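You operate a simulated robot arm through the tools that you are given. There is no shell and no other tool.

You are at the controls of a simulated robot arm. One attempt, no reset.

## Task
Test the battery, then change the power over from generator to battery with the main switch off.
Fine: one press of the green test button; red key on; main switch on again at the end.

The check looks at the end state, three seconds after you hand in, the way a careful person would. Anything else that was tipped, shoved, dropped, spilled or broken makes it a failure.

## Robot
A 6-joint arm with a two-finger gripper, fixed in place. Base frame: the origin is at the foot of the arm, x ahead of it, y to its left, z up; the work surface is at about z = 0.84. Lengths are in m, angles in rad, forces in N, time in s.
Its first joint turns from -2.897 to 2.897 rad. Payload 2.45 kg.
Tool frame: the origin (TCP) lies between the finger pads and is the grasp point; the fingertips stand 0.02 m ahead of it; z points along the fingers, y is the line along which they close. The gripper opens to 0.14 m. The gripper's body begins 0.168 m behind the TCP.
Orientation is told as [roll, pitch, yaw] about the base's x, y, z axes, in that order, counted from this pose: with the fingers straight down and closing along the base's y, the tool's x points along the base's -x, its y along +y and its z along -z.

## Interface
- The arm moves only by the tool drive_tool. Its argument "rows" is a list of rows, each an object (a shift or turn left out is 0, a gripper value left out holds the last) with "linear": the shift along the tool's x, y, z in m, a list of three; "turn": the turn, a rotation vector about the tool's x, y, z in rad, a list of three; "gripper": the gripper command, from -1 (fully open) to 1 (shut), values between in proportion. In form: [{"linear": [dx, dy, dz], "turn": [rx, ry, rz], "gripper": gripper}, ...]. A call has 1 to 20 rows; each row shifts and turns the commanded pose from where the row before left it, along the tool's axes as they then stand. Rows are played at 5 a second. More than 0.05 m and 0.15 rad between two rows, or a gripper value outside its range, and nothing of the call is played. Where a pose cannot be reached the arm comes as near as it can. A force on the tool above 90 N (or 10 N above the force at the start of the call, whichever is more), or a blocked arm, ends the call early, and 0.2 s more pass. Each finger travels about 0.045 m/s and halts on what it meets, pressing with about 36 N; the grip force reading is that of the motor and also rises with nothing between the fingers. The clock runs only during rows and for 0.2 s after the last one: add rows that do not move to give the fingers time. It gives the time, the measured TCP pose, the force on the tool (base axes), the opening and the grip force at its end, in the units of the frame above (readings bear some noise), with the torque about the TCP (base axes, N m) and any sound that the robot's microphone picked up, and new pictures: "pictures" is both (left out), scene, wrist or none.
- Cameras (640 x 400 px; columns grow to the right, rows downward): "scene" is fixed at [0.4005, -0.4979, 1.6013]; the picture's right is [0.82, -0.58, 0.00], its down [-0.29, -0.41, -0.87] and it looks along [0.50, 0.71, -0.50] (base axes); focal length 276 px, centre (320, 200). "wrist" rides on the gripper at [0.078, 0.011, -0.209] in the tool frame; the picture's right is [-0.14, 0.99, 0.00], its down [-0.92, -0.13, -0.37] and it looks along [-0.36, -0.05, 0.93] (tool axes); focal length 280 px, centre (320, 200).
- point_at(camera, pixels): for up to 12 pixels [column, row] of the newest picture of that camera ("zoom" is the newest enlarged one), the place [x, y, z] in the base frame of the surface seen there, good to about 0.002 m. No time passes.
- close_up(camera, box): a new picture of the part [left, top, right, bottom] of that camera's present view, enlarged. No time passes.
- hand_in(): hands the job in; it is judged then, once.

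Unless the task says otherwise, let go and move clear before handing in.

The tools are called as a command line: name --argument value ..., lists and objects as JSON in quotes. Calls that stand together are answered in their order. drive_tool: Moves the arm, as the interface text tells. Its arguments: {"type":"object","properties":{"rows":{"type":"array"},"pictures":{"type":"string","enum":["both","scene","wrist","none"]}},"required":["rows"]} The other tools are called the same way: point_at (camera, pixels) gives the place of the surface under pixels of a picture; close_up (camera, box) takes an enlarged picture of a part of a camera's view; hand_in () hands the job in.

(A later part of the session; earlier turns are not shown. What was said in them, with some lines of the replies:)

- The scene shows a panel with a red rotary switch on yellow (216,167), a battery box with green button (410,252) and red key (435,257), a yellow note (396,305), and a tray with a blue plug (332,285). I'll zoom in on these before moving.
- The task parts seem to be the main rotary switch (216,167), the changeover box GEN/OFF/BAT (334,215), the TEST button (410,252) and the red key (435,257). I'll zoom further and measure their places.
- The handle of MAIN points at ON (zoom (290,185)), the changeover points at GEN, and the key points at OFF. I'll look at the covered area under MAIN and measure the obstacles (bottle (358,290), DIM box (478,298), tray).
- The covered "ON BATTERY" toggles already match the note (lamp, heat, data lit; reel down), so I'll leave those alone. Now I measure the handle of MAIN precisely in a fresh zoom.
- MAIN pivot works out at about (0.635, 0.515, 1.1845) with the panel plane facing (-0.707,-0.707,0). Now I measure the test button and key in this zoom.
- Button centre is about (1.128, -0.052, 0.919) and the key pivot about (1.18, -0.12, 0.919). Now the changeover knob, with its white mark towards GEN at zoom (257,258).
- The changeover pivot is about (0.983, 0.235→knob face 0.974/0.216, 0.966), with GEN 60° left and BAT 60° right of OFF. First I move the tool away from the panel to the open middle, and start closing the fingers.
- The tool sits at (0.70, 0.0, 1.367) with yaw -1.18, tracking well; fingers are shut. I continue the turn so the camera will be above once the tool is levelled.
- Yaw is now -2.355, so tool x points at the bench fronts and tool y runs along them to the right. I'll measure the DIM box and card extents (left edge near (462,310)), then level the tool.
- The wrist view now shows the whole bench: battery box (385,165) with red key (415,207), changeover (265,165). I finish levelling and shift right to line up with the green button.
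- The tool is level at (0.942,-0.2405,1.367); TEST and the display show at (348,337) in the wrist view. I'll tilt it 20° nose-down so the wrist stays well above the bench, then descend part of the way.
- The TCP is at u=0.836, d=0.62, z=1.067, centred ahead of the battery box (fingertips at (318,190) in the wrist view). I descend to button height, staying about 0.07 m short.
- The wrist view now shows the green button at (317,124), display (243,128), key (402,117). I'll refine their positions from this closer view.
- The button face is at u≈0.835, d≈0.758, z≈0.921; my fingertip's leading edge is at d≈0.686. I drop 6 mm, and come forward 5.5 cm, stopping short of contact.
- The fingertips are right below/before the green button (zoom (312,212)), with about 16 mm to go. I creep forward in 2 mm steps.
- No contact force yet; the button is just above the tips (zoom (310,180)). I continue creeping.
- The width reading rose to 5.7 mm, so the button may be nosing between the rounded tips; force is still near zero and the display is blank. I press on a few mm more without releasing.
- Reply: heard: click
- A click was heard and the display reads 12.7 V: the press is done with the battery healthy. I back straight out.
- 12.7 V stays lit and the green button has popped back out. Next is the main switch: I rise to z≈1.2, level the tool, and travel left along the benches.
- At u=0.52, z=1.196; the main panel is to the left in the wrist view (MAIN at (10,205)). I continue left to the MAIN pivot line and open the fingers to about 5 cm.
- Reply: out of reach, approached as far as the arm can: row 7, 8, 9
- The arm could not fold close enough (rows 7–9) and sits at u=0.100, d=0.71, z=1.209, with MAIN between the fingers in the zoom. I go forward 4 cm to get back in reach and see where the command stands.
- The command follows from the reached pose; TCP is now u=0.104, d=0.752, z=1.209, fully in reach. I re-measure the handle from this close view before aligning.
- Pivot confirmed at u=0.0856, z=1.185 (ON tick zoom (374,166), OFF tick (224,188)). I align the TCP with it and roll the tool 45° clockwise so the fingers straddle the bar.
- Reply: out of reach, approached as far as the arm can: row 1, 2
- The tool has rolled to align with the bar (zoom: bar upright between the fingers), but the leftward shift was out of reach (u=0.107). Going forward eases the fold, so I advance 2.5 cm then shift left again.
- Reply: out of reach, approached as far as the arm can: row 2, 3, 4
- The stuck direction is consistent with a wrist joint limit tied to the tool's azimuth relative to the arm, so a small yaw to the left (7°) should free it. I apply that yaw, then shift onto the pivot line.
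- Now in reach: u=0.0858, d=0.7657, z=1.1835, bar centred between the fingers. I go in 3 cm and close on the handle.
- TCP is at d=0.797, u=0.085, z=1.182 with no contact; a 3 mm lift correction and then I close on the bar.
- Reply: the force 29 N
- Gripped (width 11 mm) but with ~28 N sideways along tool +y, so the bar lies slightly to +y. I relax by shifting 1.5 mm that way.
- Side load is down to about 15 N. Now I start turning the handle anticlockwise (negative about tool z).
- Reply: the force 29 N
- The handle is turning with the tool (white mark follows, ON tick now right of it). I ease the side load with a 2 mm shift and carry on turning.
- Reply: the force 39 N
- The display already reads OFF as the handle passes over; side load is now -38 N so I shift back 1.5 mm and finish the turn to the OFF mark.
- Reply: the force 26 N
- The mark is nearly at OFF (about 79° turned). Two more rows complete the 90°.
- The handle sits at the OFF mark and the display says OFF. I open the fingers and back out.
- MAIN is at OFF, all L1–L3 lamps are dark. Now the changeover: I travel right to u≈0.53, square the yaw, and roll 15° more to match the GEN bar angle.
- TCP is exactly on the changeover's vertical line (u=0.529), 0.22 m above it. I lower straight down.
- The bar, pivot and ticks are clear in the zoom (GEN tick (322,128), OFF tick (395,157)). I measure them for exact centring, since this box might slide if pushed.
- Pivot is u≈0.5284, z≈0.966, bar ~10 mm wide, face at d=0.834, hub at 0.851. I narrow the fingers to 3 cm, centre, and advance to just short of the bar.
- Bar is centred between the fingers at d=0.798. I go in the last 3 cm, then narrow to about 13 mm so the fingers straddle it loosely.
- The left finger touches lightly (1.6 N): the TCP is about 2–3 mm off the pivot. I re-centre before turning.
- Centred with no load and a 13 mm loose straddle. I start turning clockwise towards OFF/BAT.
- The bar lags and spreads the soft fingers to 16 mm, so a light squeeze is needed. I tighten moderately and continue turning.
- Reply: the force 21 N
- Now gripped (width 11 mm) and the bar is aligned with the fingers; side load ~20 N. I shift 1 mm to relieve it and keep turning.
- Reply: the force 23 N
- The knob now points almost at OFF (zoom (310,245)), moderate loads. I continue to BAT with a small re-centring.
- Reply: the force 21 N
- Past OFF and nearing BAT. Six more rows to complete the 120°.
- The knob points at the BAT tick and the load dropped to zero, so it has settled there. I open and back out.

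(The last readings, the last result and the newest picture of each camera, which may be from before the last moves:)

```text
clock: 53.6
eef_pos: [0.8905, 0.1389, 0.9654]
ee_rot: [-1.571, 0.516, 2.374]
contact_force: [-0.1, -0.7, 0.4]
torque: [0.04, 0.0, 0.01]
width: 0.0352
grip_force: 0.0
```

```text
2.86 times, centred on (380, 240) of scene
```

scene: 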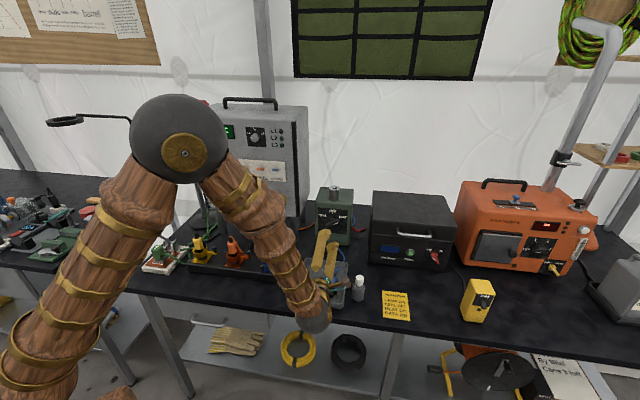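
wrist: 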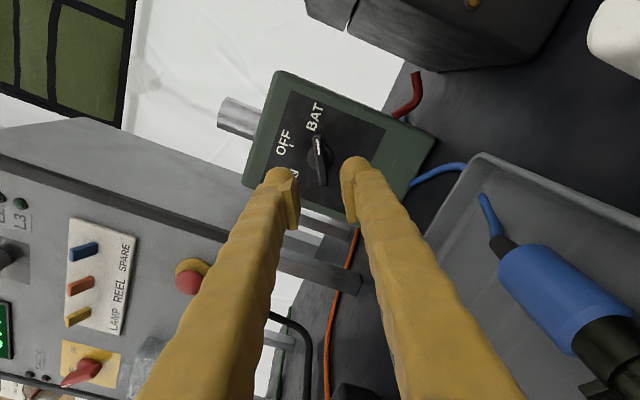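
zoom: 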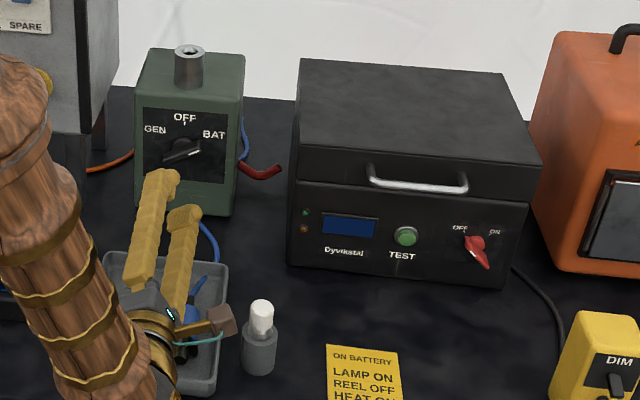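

The changeover now stands at BAT. Next the red key: with the DIM box close on the right, I'll push the key with closed fingers, coming from the left. First I roll back upright, retreat, rise and travel right.

drive_tool --rows '[{"linear": [0, 0, -0.011], "turn": [0, 0, -0.132], "gripper": 1}, {"linear": [0, 0, -0.011], "turn": [0, 0, -0.132]}, {"linear": [0, 0, -0.011], "turn": [0, 0, -0.132]}, {"linear": [0, 0, -0.011], "turn": [0, 0, -0.132]}, {"linear": [0, 0, -0.011], "turn": [0, 0, -0.132]}, {"linear": [0, 0, -0.011], "turn": [0, 0, -0.132]}, {"linear": [0, 0, -0.011], "turn": [0, 0, -0.132]}, {"linear": [0, 0, -0.011], "turn": [0, 0, -0.132]}, {"linear": [0.035, 0, 0]}, {"linear": [0.035, 0, 0]}, {"linear": [0, 0.0447, 0]}, {"linear": [0, 0.0447, 0]}, {"linear": [0, 0.0447, 0]}, {"linear": [0, 0.0447, 0]}, {"linear": [0, 0.0447, 0]}, {"linear": [0, 0.0447, 0]}, {"linear": [0, 0.0447, 0]}, {"linear": [0, 0.0447, 0]}, {"linear": [0, 0, 0]}]'

```text
clock: 57.6
eef_pos: [1.0873, -0.1739, 1.0384]
ee_rot: [2.146, 1.568, -0.193]
contact_force: [0.4, -1.1, 0.8]
torque: [-0.01, 0.03, -0.01]
width: 0.0
grip_force: 29.8
```

scene: 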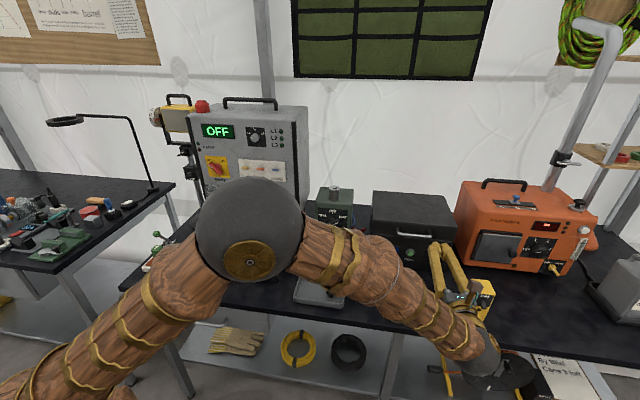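
wrist: 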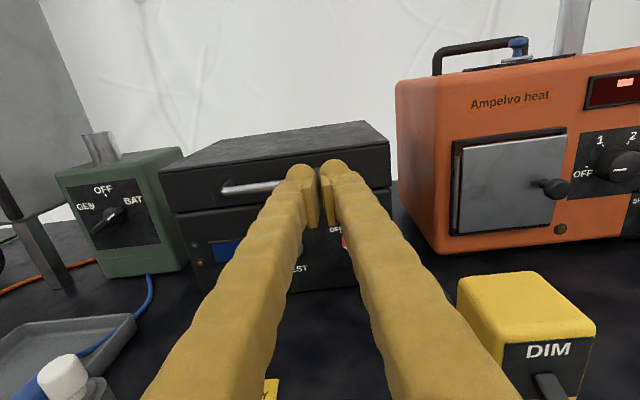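

TCP is at u=0.892, d=0.646, z=1.038, fingers shut; the key is hidden behind the right finger at (345,240). I yaw 11° right and tilt 15° down so the body swings left/up away from the DIM box, then drop beside the key.

drive_tool --rows '[{"turn": [-0.064, -0.0873, 0]}, {"turn": [-0.064, -0.0873, 0]}, {"turn": [-0.064, -0.0873, 0]}, {"linear": [-0.0282, -0.0055, 0.0155]}, {"linear": [-0.0282, -0.0055, 0.0155]}, {"linear": [-0.0282, -0.0055, 0.0155]}, {"linear": [-0.0282, -0.0055, 0.0155]}, {"linear": [0, 0, 0]}]'

close_up --camera "wrist" --box '[240, 60, 480, 210]'

```text
clock: 59.4
eef_pos: [1.1019, -0.1407, 0.9098]
ee_rot: [0.102, 1.311, -2.429]
contact_force: [-0.9, 0.8, 0.5]
torque: [0.0, -0.02, 0.0]
width: 0.0
grip_force: 29.6
```

scene: 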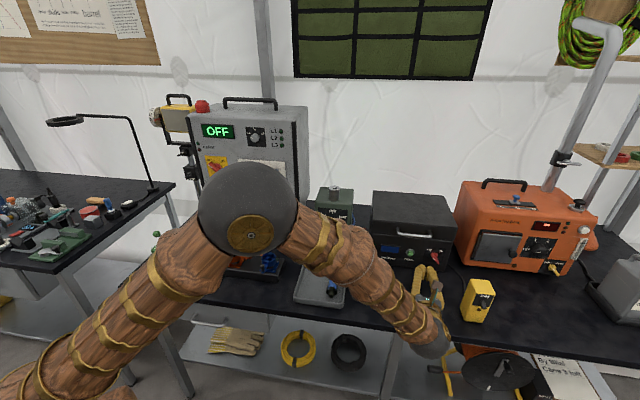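
wrist: 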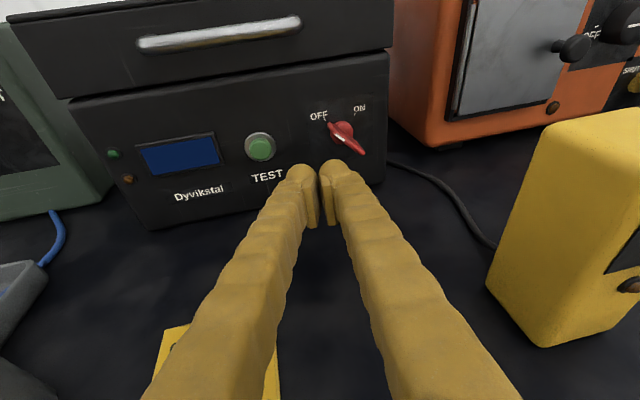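

```text
2.67 times, centred on (360, 135) of wrist
```

zoom: 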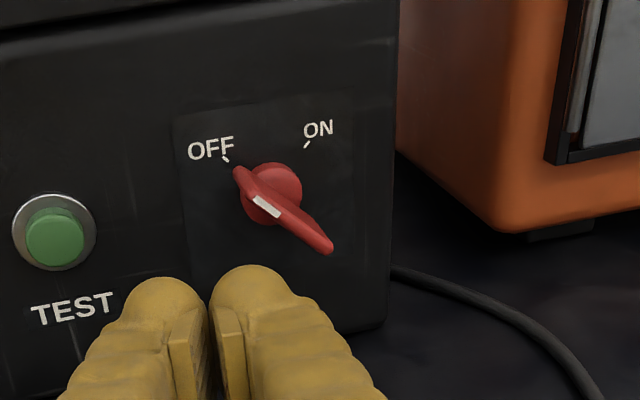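

TCP is at u=0.8785, d=0.680, z=0.910, with the key up-right of the fingertips. I re-measure the key and button in this zoom.

point_at --camera "zoom" --pixels '[[225, 158], [307, 145], [238, 172], [245, 195], [262, 205], [290, 225], [325, 248], [270, 200], [290, 180], [55, 235], [95, 225], [250, 270]]'

point_at --camera "zoom" --pixels '[[240, 180], [250, 185], [280, 205], [305, 225], [328, 240], [310, 235], [275, 165], [298, 190], [222, 275], [285, 280], [150, 285], [265, 215]]'

```text
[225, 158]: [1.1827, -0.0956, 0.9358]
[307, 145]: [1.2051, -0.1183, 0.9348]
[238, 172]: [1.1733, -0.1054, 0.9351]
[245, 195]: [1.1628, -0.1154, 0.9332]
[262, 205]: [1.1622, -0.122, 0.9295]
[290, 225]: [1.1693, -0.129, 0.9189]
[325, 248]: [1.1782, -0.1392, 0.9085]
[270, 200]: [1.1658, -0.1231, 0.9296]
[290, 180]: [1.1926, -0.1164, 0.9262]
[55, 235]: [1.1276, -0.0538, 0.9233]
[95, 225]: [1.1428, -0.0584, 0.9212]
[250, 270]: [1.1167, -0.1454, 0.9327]
```

```text
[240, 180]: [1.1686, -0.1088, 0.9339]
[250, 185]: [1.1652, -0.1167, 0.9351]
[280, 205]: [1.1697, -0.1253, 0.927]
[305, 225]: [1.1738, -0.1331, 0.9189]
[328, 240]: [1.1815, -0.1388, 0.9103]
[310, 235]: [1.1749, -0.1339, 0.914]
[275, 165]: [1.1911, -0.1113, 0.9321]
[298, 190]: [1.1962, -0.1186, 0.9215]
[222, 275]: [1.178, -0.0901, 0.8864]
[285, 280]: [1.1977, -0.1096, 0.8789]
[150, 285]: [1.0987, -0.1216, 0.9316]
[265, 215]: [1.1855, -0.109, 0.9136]
```

Key pivot is confirmed at u=0.9198, z=0.919. I advance parallel to the panel normal to d≈0.735, left of the key and right of the TEST button.

drive_tool --rows '[{"linear": [0.0047, -0.0031, 0.0174]}, {"linear": [0.0047, -0.0031, 0.0174]}, {"linear": [0.0047, -0.0031, 0.0174]}, {"linear": [0, 0, 0]}]'

close_up --camera "wrist" --box '[240, 80, 480, 230]'

```text
clock: 60.4
eef_pos: [1.1386, -0.1033, 0.9101]
ee_rot: [0.101, 1.31, -2.43]
contact_force: [0.4, -0.5, 0.7]
torque: [0.02, 0.02, 0.05]
width: 0.0
grip_force: 29.5
```

scene: 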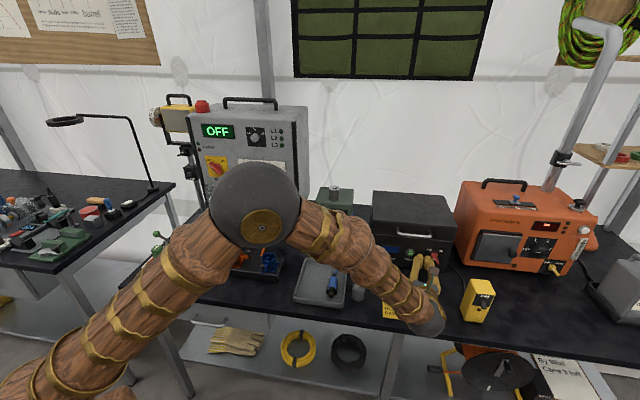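
wrist: 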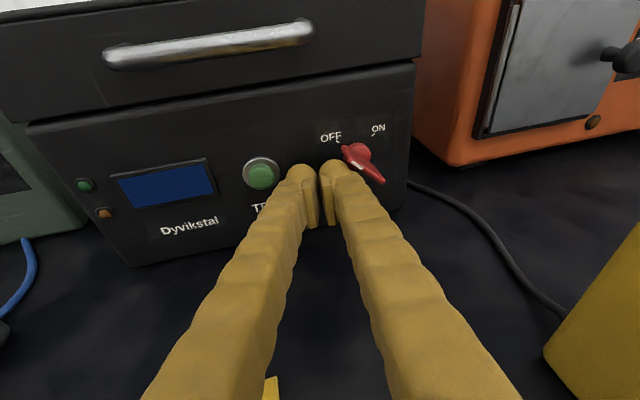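

```text
2.67 times, centred on (360, 155) of wrist
```

zoom: 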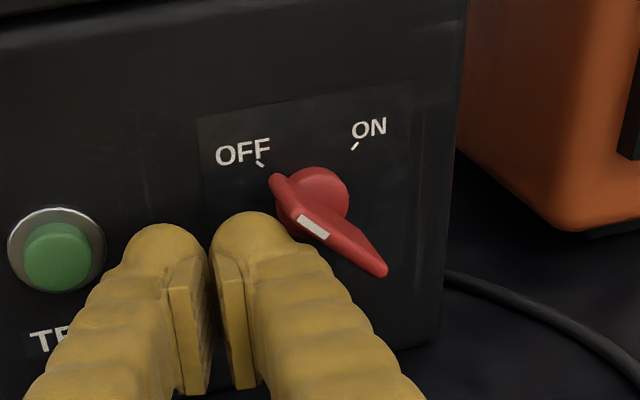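

The right fingertip is just left/below the key's upper-left end (zoom (275,185)), nothing touched. I push up and to the right in small steps.

drive_tool --rows '[{"linear": [0.0016, 0.005, 0.0005]}, {"linear": [0.0016, 0.005, 0.0005]}, {"linear": [0.00488, 0.0025, -0.00087]}, {"linear": [0.00488, 0.0025, -0.00087]}, {"linear": [0.00488, 0.0025, -0.00087]}]' --pictures "wrist"

close_up --camera "wrist" --box '[240, 80, 480, 230]'

```text
clock: 61.6
eef_pos: [1.1513, -0.1108, 0.9223]
ee_rot: [0.082, 1.306, -2.441]
contact_force: [-61.3, 48.4, -42.1]
torque: [0.87, 1.2, 0.18]
width: 0.0
grip_force: 29.4
```

wrist: 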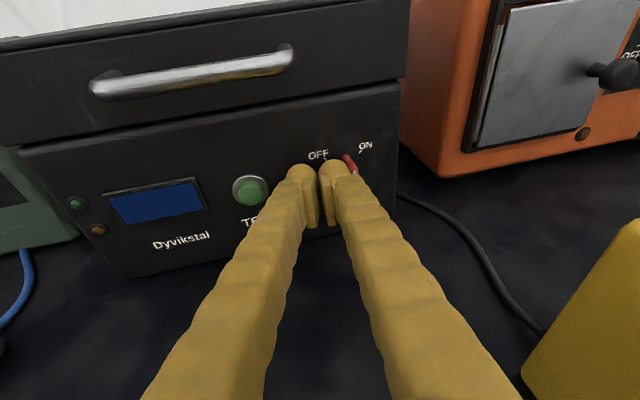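

```text
2.67 times, centred on (360, 155) of wrist
```

zoom: 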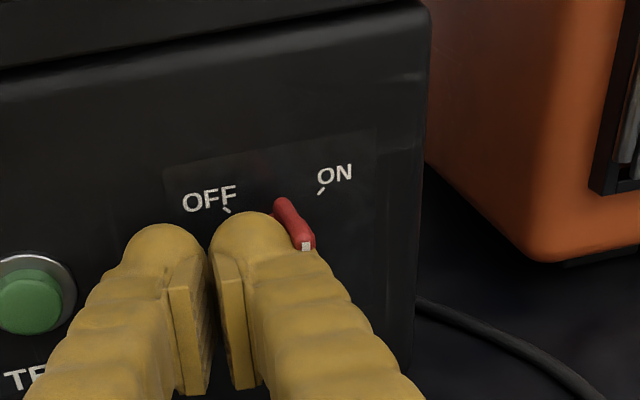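

The force reached ~89 N: the flat finger side is now pressing the key near its pivot rather than at its end. I back off left at once and look.

drive_tool --rows '[{"linear": [0, -0.006, -0.001]}, {"linear": [0, -0.006, -0.001]}, {"linear": [0, 0, 0]}]'

close_up --camera "wrist" --box '[240, 80, 480, 230]'

close_up --camera "scene" --box '[360, 180, 470, 280]'

```text
clock: 62.4
eef_pos: [1.1448, -0.1068, 0.931]
ee_rot: [0.109, 1.313, -2.426]
contact_force: [-0.4, -0.2, -0.9]
torque: [0.02, -0.02, 0.03]
width: 0.0
grip_force: 29.3
```

scene: 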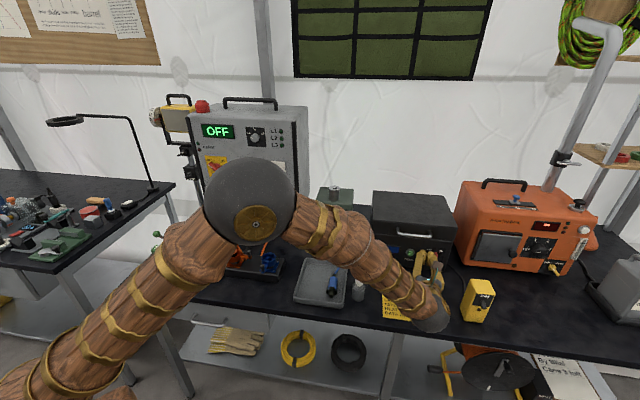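
wrist: 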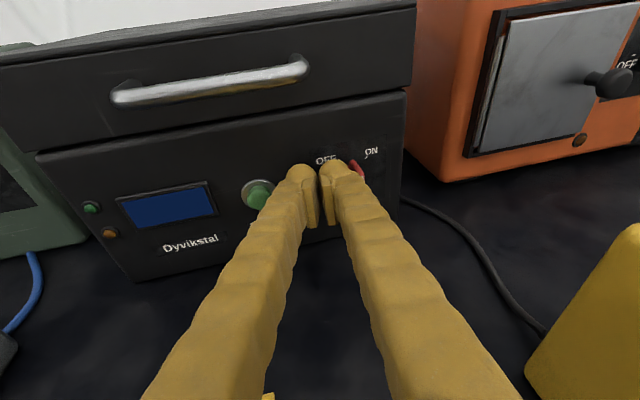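

```text
2.67 times, centred on (360, 155) of wrist
```

zoom: 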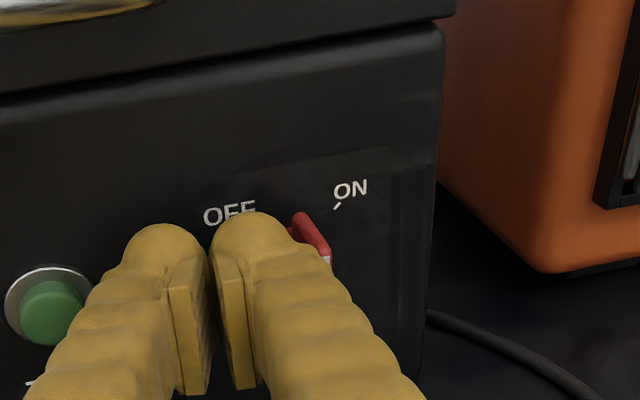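

```text
4.00 times, centred on (415, 230) of scene
```

zoom: 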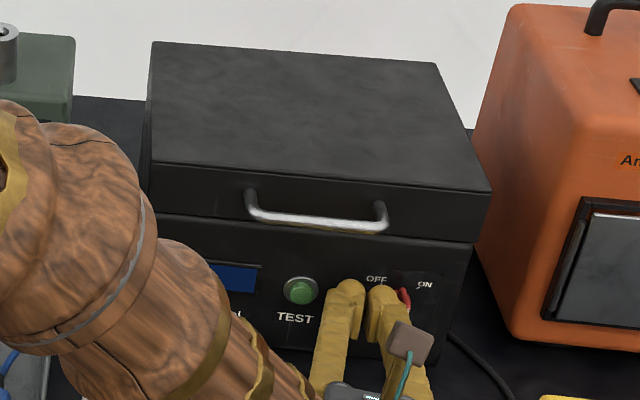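

The battery box hasn't moved (corner still at zoom (152,42)); TCP is at u=0.885, z=0.931, unloaded. I rise so only the finger's lower edge engages the key's upper end, above the pivot.

drive_tool --rows '[{"linear": [0.00464, 0.0001, -0.00123]}, {"linear": [0.00464, 0.0001, -0.00123]}, {"linear": [0.00464, 0.0001, -0.00123]}, {"linear": [0.00464, 0.0001, -0.00123]}, {"linear": [0, 0, 0]}]'

close_up --camera "wrist" --box '[240, 100, 480, 250]'

close_up --camera "scene" --box '[395, 235, 455, 275]'

```text
clock: 63.6
eef_pos: [1.1435, -0.1049, 0.948]
ee_rot: [0.101, 1.312, -2.429]
contact_force: [0.7, 0.5, 0.2]
torque: [-0.03, -0.01, 0.0]
width: 0.0
grip_force: 29.5
```

scene: 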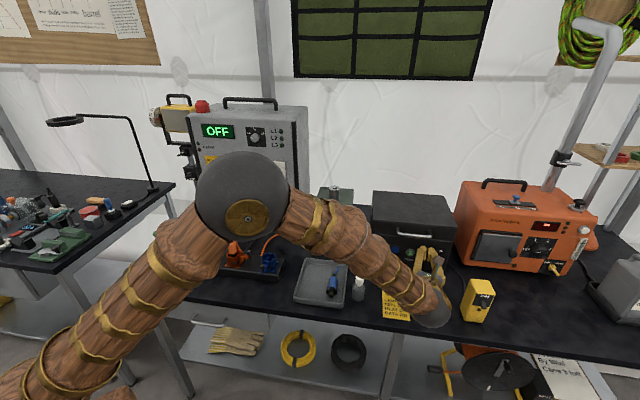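
wrist: 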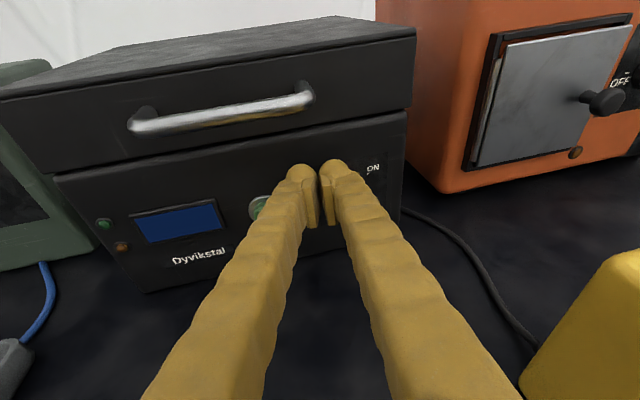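

```text
2.67 times, centred on (360, 175) of wrist
```

zoom: 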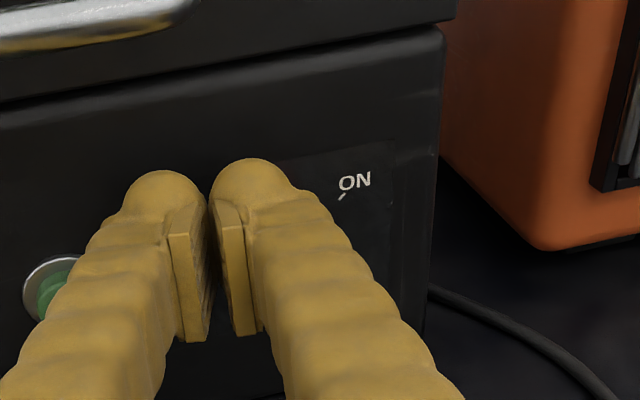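

```text
10.00 times, centred on (425, 255) of scene
```

zoom: 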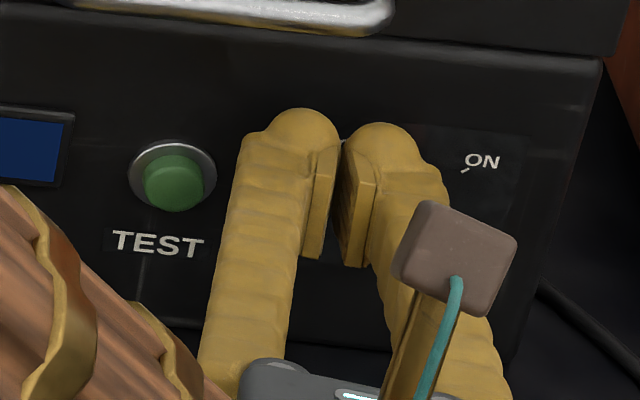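

The key is hidden by the finger, probably snapped back to OFF; the finger now only overlaps its upper end. I push right gently and watch the force.

drive_tool --rows '[{"linear": [0.0001, 0.00394, 0.0007]}, {"linear": [0.0001, 0.00394, 0.0007]}, {"linear": [0.0001, 0.00394, 0.0007]}]' --pictures "wrist"

close_up --camera "wrist" --box '[240, 100, 480, 250]'

```text
clock: 64.4
eef_pos: [1.1523, -0.113, 0.9487]
ee_rot: [0.102, 1.312, -2.429]
contact_force: [-3.1, 1.5, 2.8]
torque: [-0.06, -0.04, -0.03]
width: 0.0
grip_force: 29.2
```

wrist: 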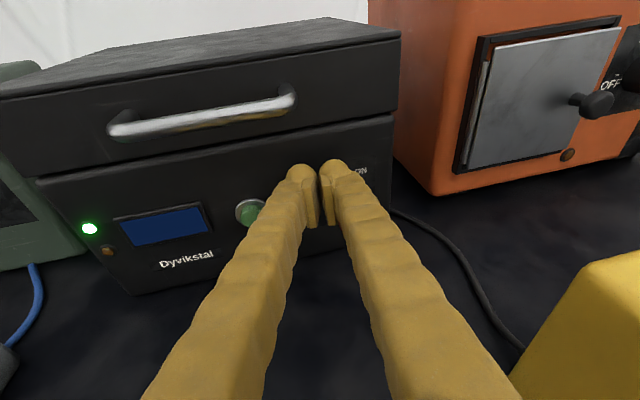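

```text
2.67 times, centred on (360, 175) of wrist
```

zoom: 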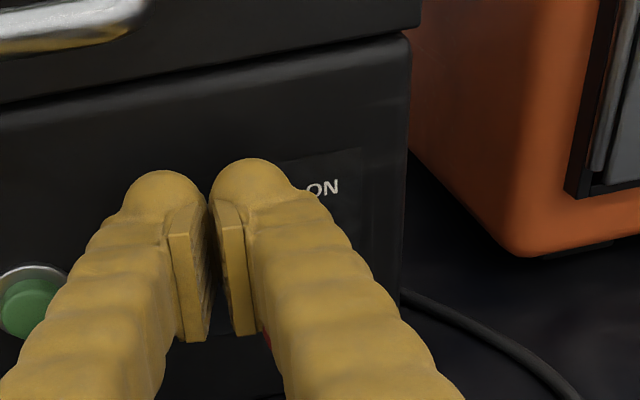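

The battery box's green LED has lit (wrist (89,228)): the key passed to the ON side with only ~4 N. I push a little further so it is fully at ON.

drive_tool --rows '[{"linear": [0.0001, 0.00394, 0.0007]}, {"linear": [0.0001, 0.00394, 0.0007]}]' --pictures "wrist"

close_up --camera "wrist" --box '[240, 100, 480, 250]'

```text
clock: 65.0
eef_pos: [1.1571, -0.1176, 0.9476]
ee_rot: [0.101, 1.31, -2.428]
contact_force: [-14.1, 10.2, 4.8]
torque: [0.06, 0.13, -0.03]
width: 0.0
grip_force: 29.1
```

wrist: 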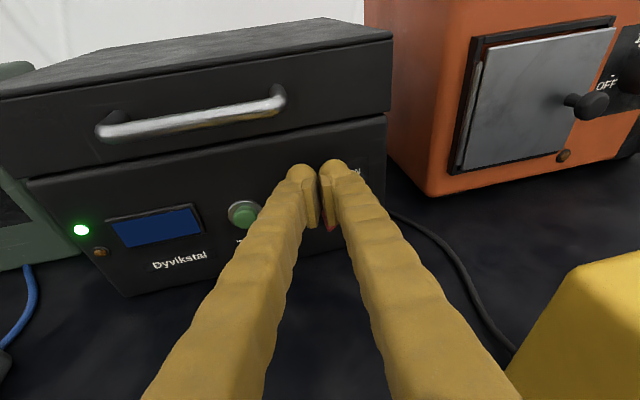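

```text
2.67 times, centred on (360, 175) of wrist
```

zoom: 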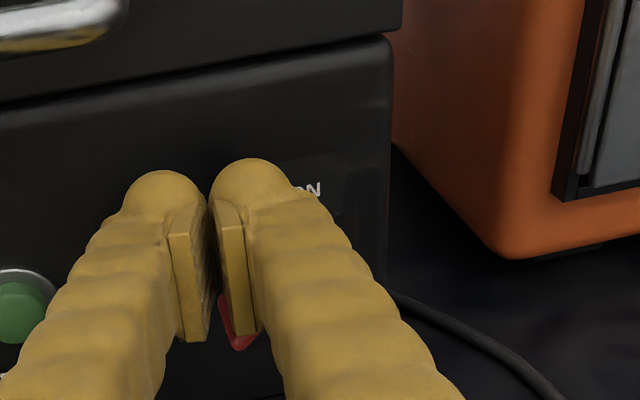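

Resistance rose to ~18 N and the bar's lower end swung left (red at zoom (235,330)), so it seems near its ON stop. I back off to look.

drive_tool --rows '[{"linear": [0, -0.008, -0.0014]}, {"linear": [-0.0077, 0.0051, -0.0285]}, {"linear": [-0.0077, 0.0051, -0.0285]}, {"linear": [0, 0, 0]}]'

close_up --camera "wrist" --box '[240, 80, 480, 230]'

close_up --camera "scene" --box '[395, 235, 455, 275]'

```text
clock: 66.0
eef_pos: [1.1095, -0.1565, 0.9485]
ee_rot: [0.102, 1.311, -2.43]
contact_force: [-0.2, 0.5, 0.0]
torque: [-0.01, -0.01, -0.04]
width: 0.0002
grip_force: 29.4
```

scene: 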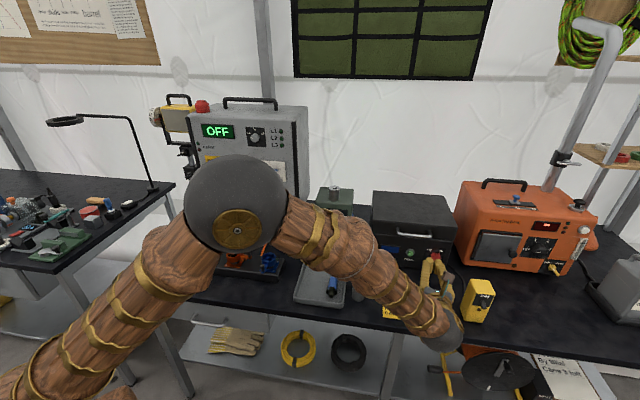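
wrist: 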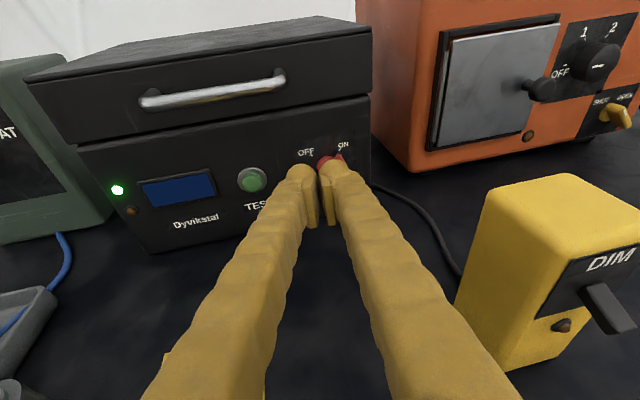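

```text
2.67 times, centred on (360, 155) of wrist
```

zoom: 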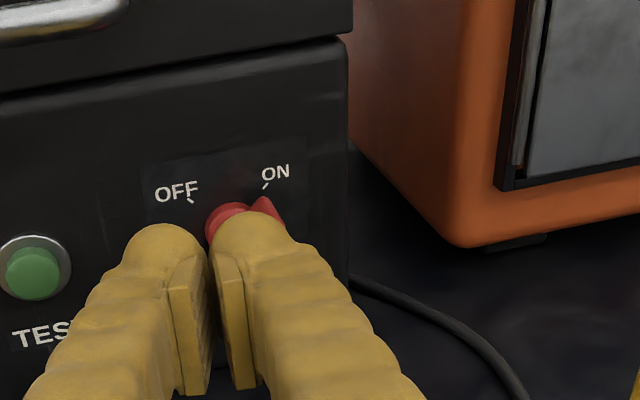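

```text
10.00 times, centred on (425, 255) of scene
```

zoom: 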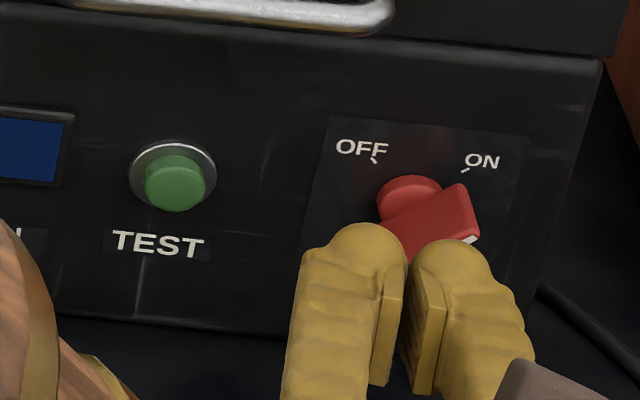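

The key's bar now points to ON in the scene zoom ((460,200) towards the ON tick) and the LED is on. I raise, undo the yaw/tilt, and look again from clear.

drive_tool --rows '[{"linear": [0.0387, 0, -0.0102]}, {"linear": [0.0387, 0, -0.0102]}, {"linear": [0.0387, 0, -0.0102]}, {"turn": [0.064, 0.0873, 0]}, {"turn": [0.064, 0.0873, 0]}, {"turn": [0.064, 0.0873, 0]}, {"linear": [0.039, -0.03, 0]}, {"linear": [0.039, -0.03, 0]}, {"linear": [0.039, -0.03, 0]}, {"linear": [0, -0.045, 0]}, {"linear": [0, -0.045, 0]}, {"linear": [0, -0.045, 0]}, {"linear": [0, -0.045, 0]}, {"linear": [0, -0.045, 0]}, {"linear": [0, -0.045, 0]}, {"linear": [0, 0, 0]}]'

close_up --camera "scene" --box '[365, 200, 465, 280]'

close_up --camera "scene" --box '[180, 90, 320, 220]'

```text
clock: 69.4
eef_pos: [0.8489, 0.0957, 1.1845]
ee_rot: [2.102, 1.569, -0.235]
contact_force: [-0.7, 0.3, 1.1]
torque: [0.02, 0.04, 0.04]
width: 0.0
grip_force: 30.0
```

scene: 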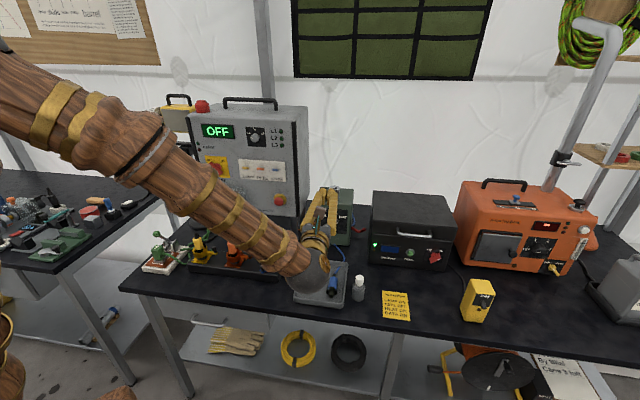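
wrist: 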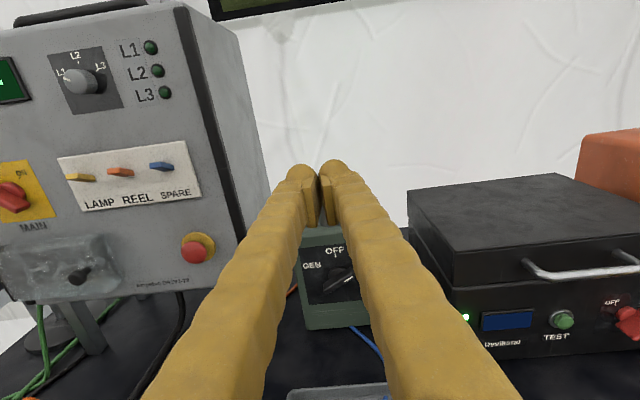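

```text
5.00 times, centred on (415, 240) of scene
```

zoom: 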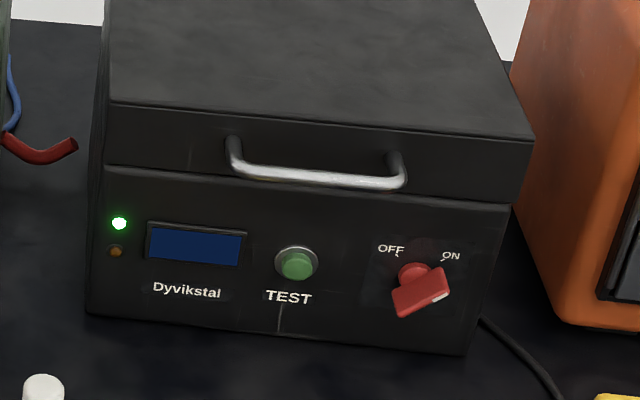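

```text
3.08 times, centred on (250, 155) of scene
```

zoom: 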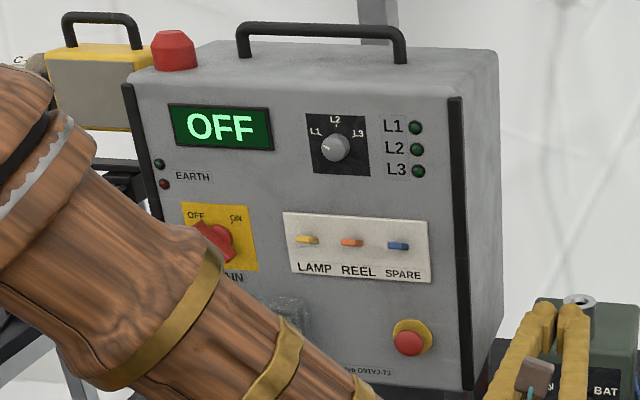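

The key looks turned to ON with the LED lit. I check its angle precisely before going to MAIN.

close_up --camera "scene" --box '[415, 238, 455, 272]'

```text
11.76 times, centred on (435, 255) of scene
```

zoom: 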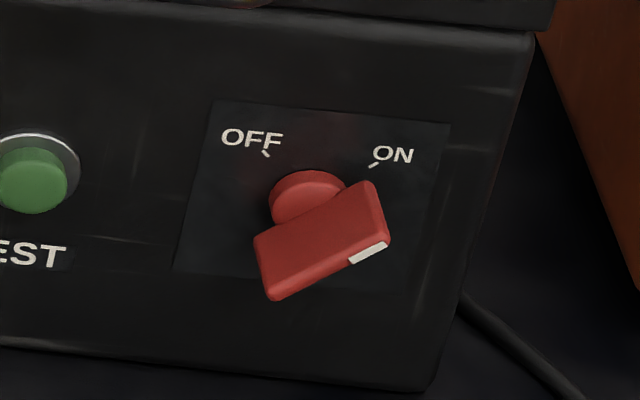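

point_at --camera "zoom" --pixels '[[272, 292], [260, 245], [385, 235], [370, 188], [280, 298], [388, 240], [370, 253], [320, 270], [330, 225], [300, 240]]'

```text
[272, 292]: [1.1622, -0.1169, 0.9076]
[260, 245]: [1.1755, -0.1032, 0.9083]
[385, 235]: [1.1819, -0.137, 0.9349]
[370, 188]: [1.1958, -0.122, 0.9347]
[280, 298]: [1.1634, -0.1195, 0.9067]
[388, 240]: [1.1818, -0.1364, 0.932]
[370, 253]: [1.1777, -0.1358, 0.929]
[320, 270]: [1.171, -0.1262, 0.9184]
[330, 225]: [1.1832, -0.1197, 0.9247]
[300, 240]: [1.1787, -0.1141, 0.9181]
```

The key bar runs at 44° to ON: done. Now back to MAIN: yaw 6° left, open the fingers, travel left, and roll -45° to match the OFF bar.

drive_tool --rows '[{"turn": [0.1, 0, 0], "gripper": 0.286}, {"linear": [0, -0.0432, 0.0134]}, {"linear": [0, -0.0432, 0.0134]}, {"linear": [0, -0.0432, 0.0134]}, {"linear": [0, -0.0432, 0.0134]}, {"linear": [0, -0.0432, 0.0134]}, {"linear": [0, -0.0432, 0.0134]}, {"linear": [0, -0.0432, 0.0134]}, {"linear": [0, -0.0432, 0.0134]}, {"linear": [0, -0.0432, 0.0134]}, {"linear": [0, -0.0432, 0.0134]}, {"turn": [0, 0, -0.1309]}, {"turn": [0, 0, -0.1309]}, {"turn": [0, 0, -0.1309]}, {"turn": [0, 0, -0.1309]}, {"turn": [0, 0, -0.1309]}, {"turn": [0, 0, -0.1309]}, {"linear": [0, 0, 0]}]'

close_up --camera "wrist" --box '[220, 100, 420, 225]'

```text
clock: 73.2
eef_pos: [0.591, 0.4699, 1.1844]
ee_rot: [1.573, 0.782, -0.668]
contact_force: [-0.4, -0.2, -0.1]
torque: [0.01, -0.01, 0.0]
width: 0.0497
grip_force: 0.0
```

scene: 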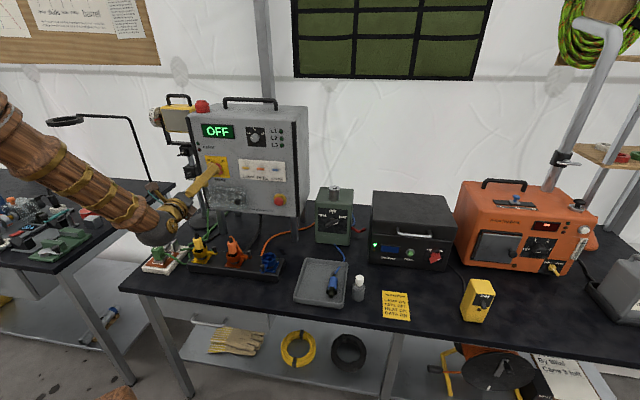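
wrist: 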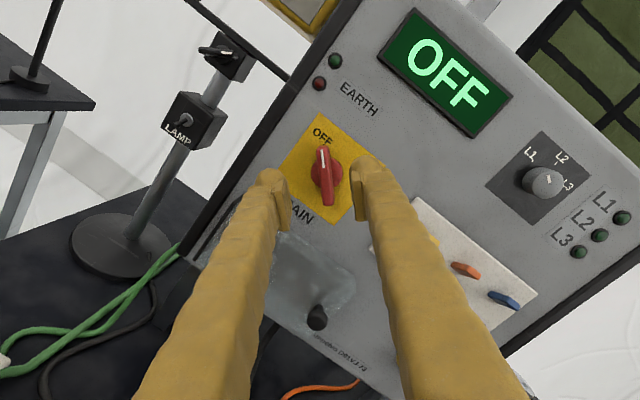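

```text
3.20 times, centred on (320, 162) of wrist
```

zoom: 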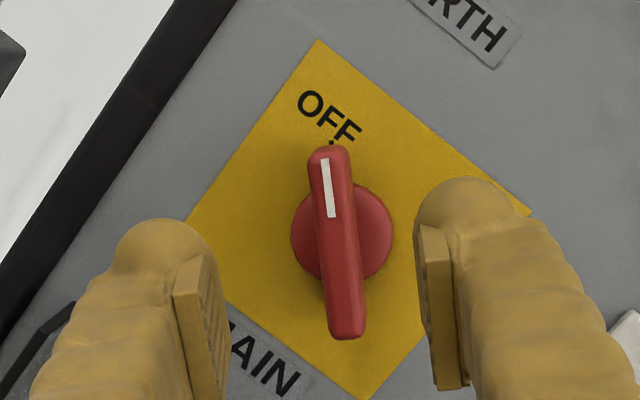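

TCP is at u=0.0856, d=0.750, z=1.1844, and the bar (at OFF) is upright between the fingers. I go in along the panel normal by 4.7 cm.

drive_tool --rows '[{"linear": [-0.0006, 0.0009, 0.00934]}, {"linear": [-0.0006, 0.0009, 0.00934]}, {"linear": [-0.0006, 0.0009, 0.00934]}, {"linear": [-0.0006, 0.0009, 0.00934]}, {"linear": [-0.0006, 0.0009, 0.00934]}, {"linear": [0, 0, 0]}]' --pictures "wrist"

close_up --camera "wrist" --box '[220, 100, 420, 225]'

```text
clock: 74.6
eef_pos: [0.6242, 0.5023, 1.1853]
ee_rot: [1.571, 0.784, -0.667]
contact_force: [-0.3, 0.1, -1.1]
torque: [0.01, -0.01, 0.01]
width: 0.05
grip_force: 0.0
```

wrist: 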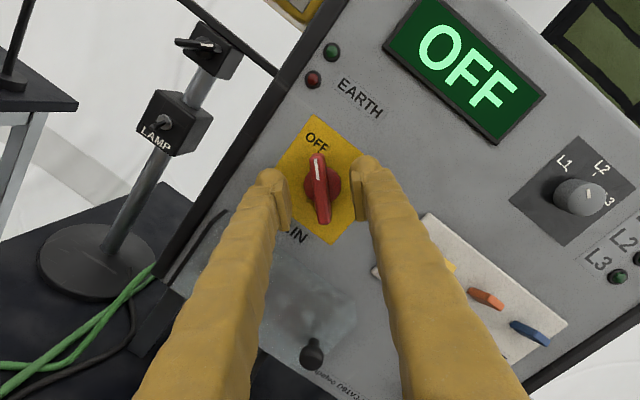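

```text
3.20 times, centred on (320, 162) of wrist
```

zoom: 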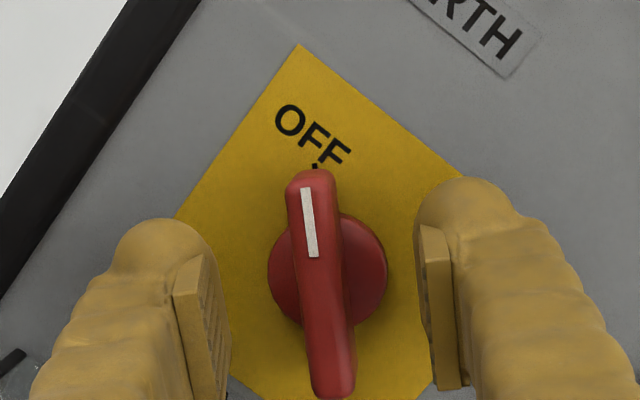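

The pose matches the earlier release pose exactly. I close on the handle.

drive_tool --rows '[{"gripper": 1}, {"linear": [0, 0, 0]}, {"linear": [0, 0, 0]}, {"linear": [0, 0, 0]}, {"linear": [0, 0, 0]}]' --pictures "none"

```text
clock: 75.8
eef_pos: [0.6245, 0.5025, 1.1845]
ee_rot: [1.574, 0.783, -0.667]
contact_force: [4.4, 0.4, 2.4]
torque: [0.04, -0.05, -0.09]
width: 0.0113
grip_force: 38.0
```

Gripped at 11 mm with only ~5 N side load. Now I turn clockwise towards ON.

drive_tool --rows '[{"turn": [0, 0, 0.1]}, {"turn": [0, 0, 0.1]}, {"turn": [0, 0, 0.1]}, {"turn": [0, 0, 0.1]}, {"turn": [0, 0, 0.1]}]' --pictures "wrist"

```text
clock: 77.0
eef_pos: [0.6241, 0.5022, 1.1847]
ee_rot: [1.574, 1.285, -0.666]
contact_force: [-12.1, -7.7, 2.1]
torque: [0.5, -0.47, 0.11]
width: 0.0113
grip_force: 38.6
```

wrist: 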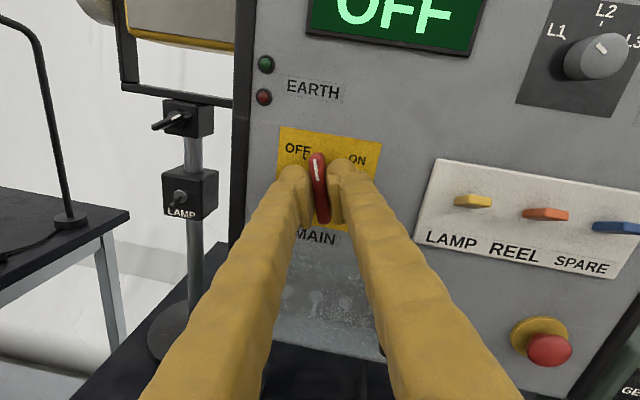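

The handle follows with low side loads. I continue clockwise past centre.

drive_tool --rows '[{"turn": [0, 0, 0.1]}, {"turn": [0, 0, 0.1]}, {"turn": [0, 0, 0.1]}, {"turn": [0, 0, 0.1]}, {"turn": [0, 0, 0.1]}, {"turn": [0, 0, 0.1]}]' --pictures "wrist"

```text
clock: 78.4
eef_pos: [0.6247, 0.5027, 1.1855]
ee_rot: [-1.573, 1.256, 2.472]
contact_force: [5.4, 8.0, -0.6]
torque: [0.17, -0.2, -0.17]
width: 0.0114
grip_force: 38.1
```

wrist: 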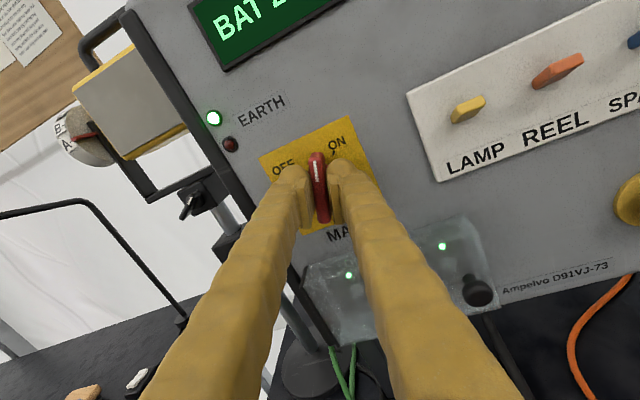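

The display now begins "BAT 2…" – powered from the battery. I finish the last 27° so the handle sits at ON.

drive_tool --rows '[{"turn": [0, 0, 0.095]}, {"turn": [0, 0, 0.095]}, {"turn": [0, 0, 0.095]}, {"turn": [0, 0, 0.095]}, {"turn": [0, 0, 0.095]}, {"linear": [0, 0, 0]}]' --pictures "wrist"

close_up --camera "wrist" --box '[220, 100, 420, 225]'

```text
clock: 79.8
eef_pos: [0.6238, 0.5011, 1.1842]
ee_rot: [-1.571, 0.781, 2.474]
contact_force: [-10.3, -12.8, 4.0]
torque: [-0.07, 0.06, -0.01]
width: 0.0111
grip_force: 38.2
```

wrist: 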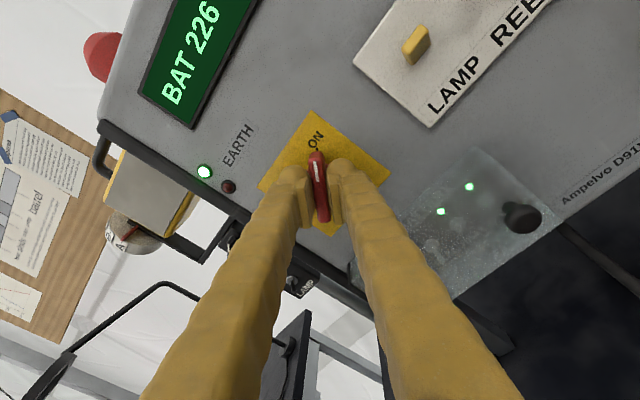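

```text
3.20 times, centred on (320, 162) of wrist
```

zoom: 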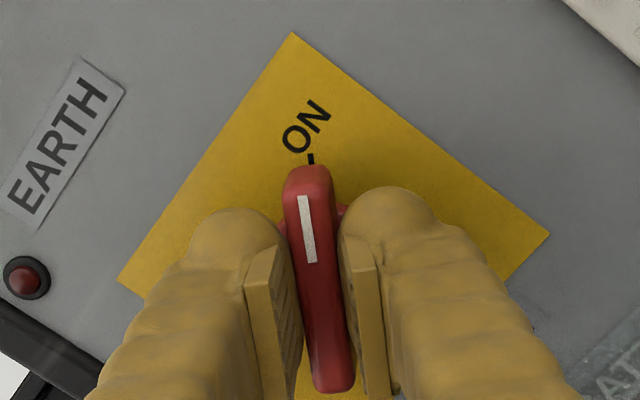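

The handle is at the ON mark and the display reads "BAT 226". I open the fingers and back straight out.

drive_tool --rows '[{"gripper": 0.286}, {"linear": [0, 0, 0]}, {"linear": [0, 0, 0]}, {"linear": [0, 0, 0]}, {"linear": [0, 0, -0.02]}, {"linear": [0, 0, -0.025]}, {"linear": [0, 0, 0]}]'

close_up --camera "wrist" --box '[180, 0, 500, 200]'

```text
clock: 81.4
eef_pos: [0.5956, 0.465, 1.1864]
ee_rot: [-1.573, 0.785, 2.474]
contact_force: [0.1, -0.1, 1.1]
torque: [-0.01, -0.02, -0.01]
width: 0.0502
grip_force: 0.0
```

scene: 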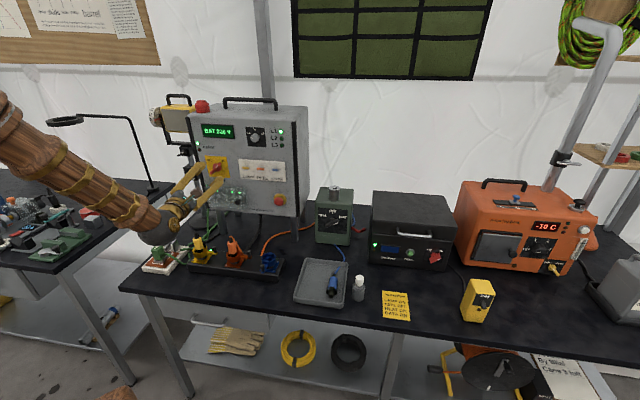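
wrist: 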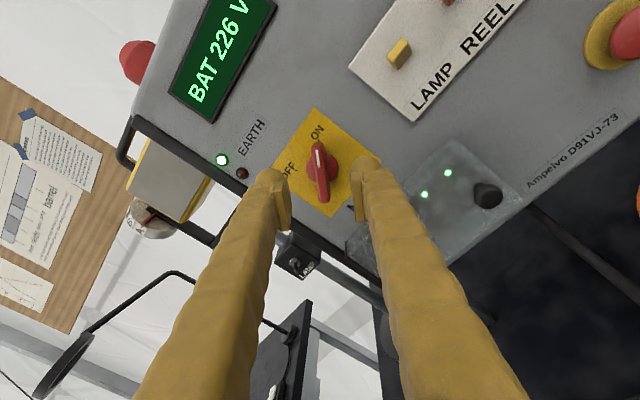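

```text
2.00 times, centred on (340, 100) of wrist
```

zoom: 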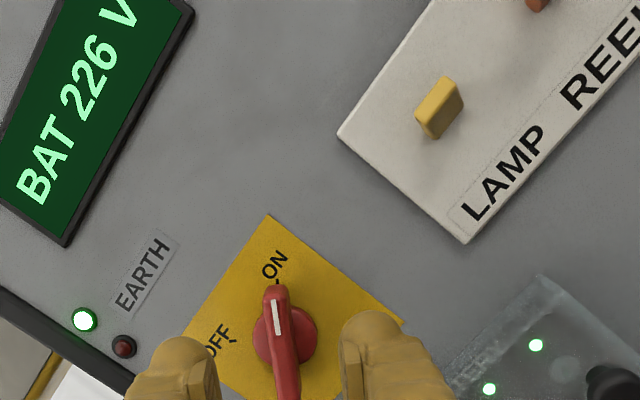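

The panel shows BAT 226 V with MAIN at ON. I move the arm right, back and up to clear everything, then inspect the whole scene.

drive_tool --rows '[{"linear": [0.0265, 0.0265, -0.0125]}, {"linear": [0.0265, 0.0265, -0.0125]}, {"linear": [0.0265, 0.0265, -0.0125]}, {"linear": [0.0265, 0.0265, -0.0125]}, {"linear": [0.0283, -0.0283, 0]}, {"linear": [0.0283, -0.0283, 0]}, {"linear": [0.0283, -0.0283, 0]}, {"linear": [0.0283, -0.0283, 0]}, {"linear": [0.0283, -0.0283, 0]}, {"linear": [0, 0, 0]}]'

close_up --camera "scene" --box '[180, 90, 320, 220]'

close_up --camera "scene" --box '[280, 180, 470, 310]'

close_up --camera "scene" --box '[130, 180, 300, 290]'

close_up --camera "scene" --box '[440, 170, 620, 330]'

```text
clock: 83.6
eef_pos: [0.6813, 0.3331, 1.3852]
ee_rot: [-1.57, 0.784, 2.476]
contact_force: [-0.3, -0.5, -0.5]
torque: [-0.01, -0.01, 0.0]
width: 0.05
grip_force: 0.1
```

scene: 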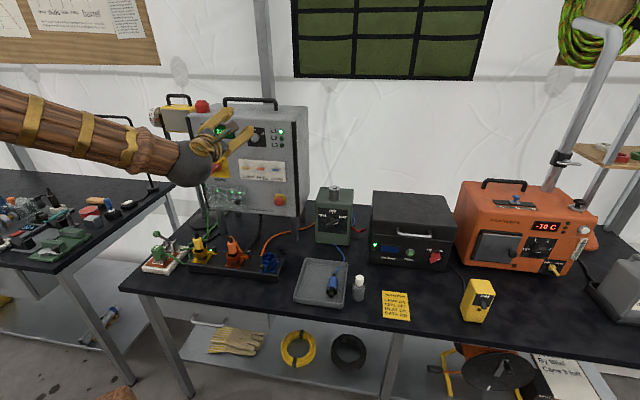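
wrist: 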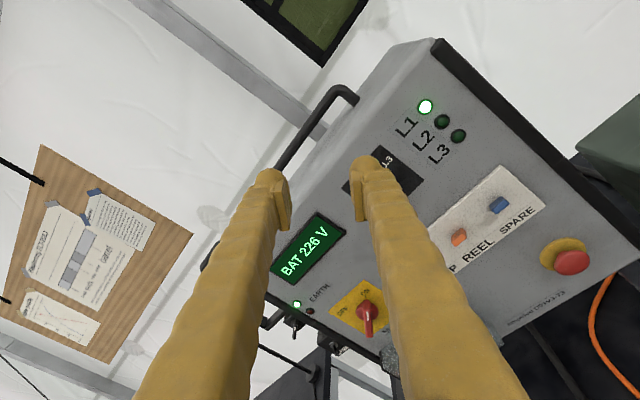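

```text
3.08 times, centred on (250, 155) of scene
```

zoom: 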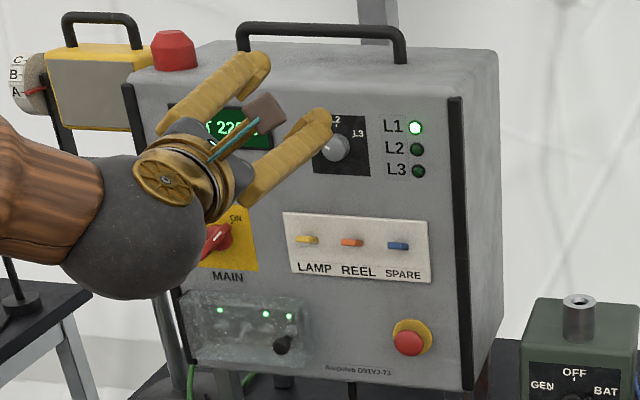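

```text
3.08 times, centred on (375, 245) of scene
```

zoom: 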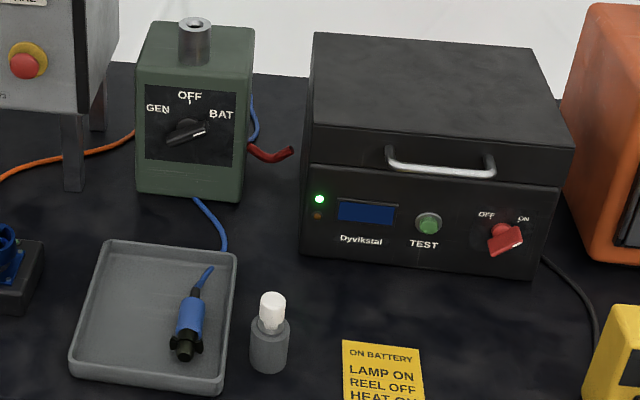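

```text
3.64 times, centred on (215, 235) of scene
```

zoom: 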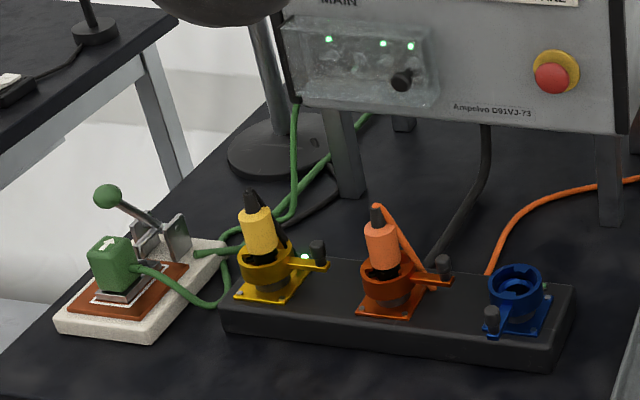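

```text
2.50 times, centred on (530, 250) of scene
```

zoom: 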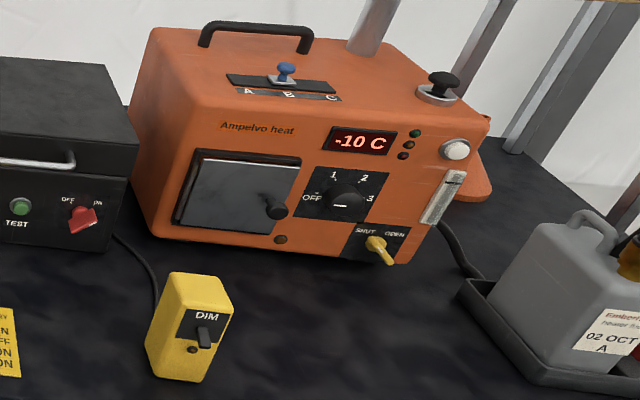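

The final state checks out: MAIN at ON with "BAT 226 V", changeover at BAT (zoom (190,130)) and red key at ON with its LED lit. TEST was pressed once and read 12.7 V. The reel socket is dark, as the card says, and the DIM box, bottle, tray and card are where they were. The arm is empty and clear, so I hand in.

hand_in

```text
The job is handed in.
```

The power is now running from the battery, and the job is handed in. I haven't seen the check's result.

- **Battery test:** one press of the green button gave a click and a reading of 12.7 V.
- **Main switch off:** I turned it off before touching the changeover; the panel display read OFF and L1–L3 went dark.
- **Changeover:** moved from GEN to BAT with the main switch off.
- **Red key:** turned to ON, and its green light is lit. My first push hit about 89 N because the finger pressed near the pivot. I backed off and turned it with about 18 N at most. The battery box did not move.
- **Main switch on again:** the panel now shows BAT 226 V with only L1 lit.

I left the "ON BATTERY" switches under the cover alone because they already matched the yellow card (lamp, heat and data on, reel off). From the pictures, nothing else on the bench was moved. The arm is empty and about 0.1 m clear of the panel.
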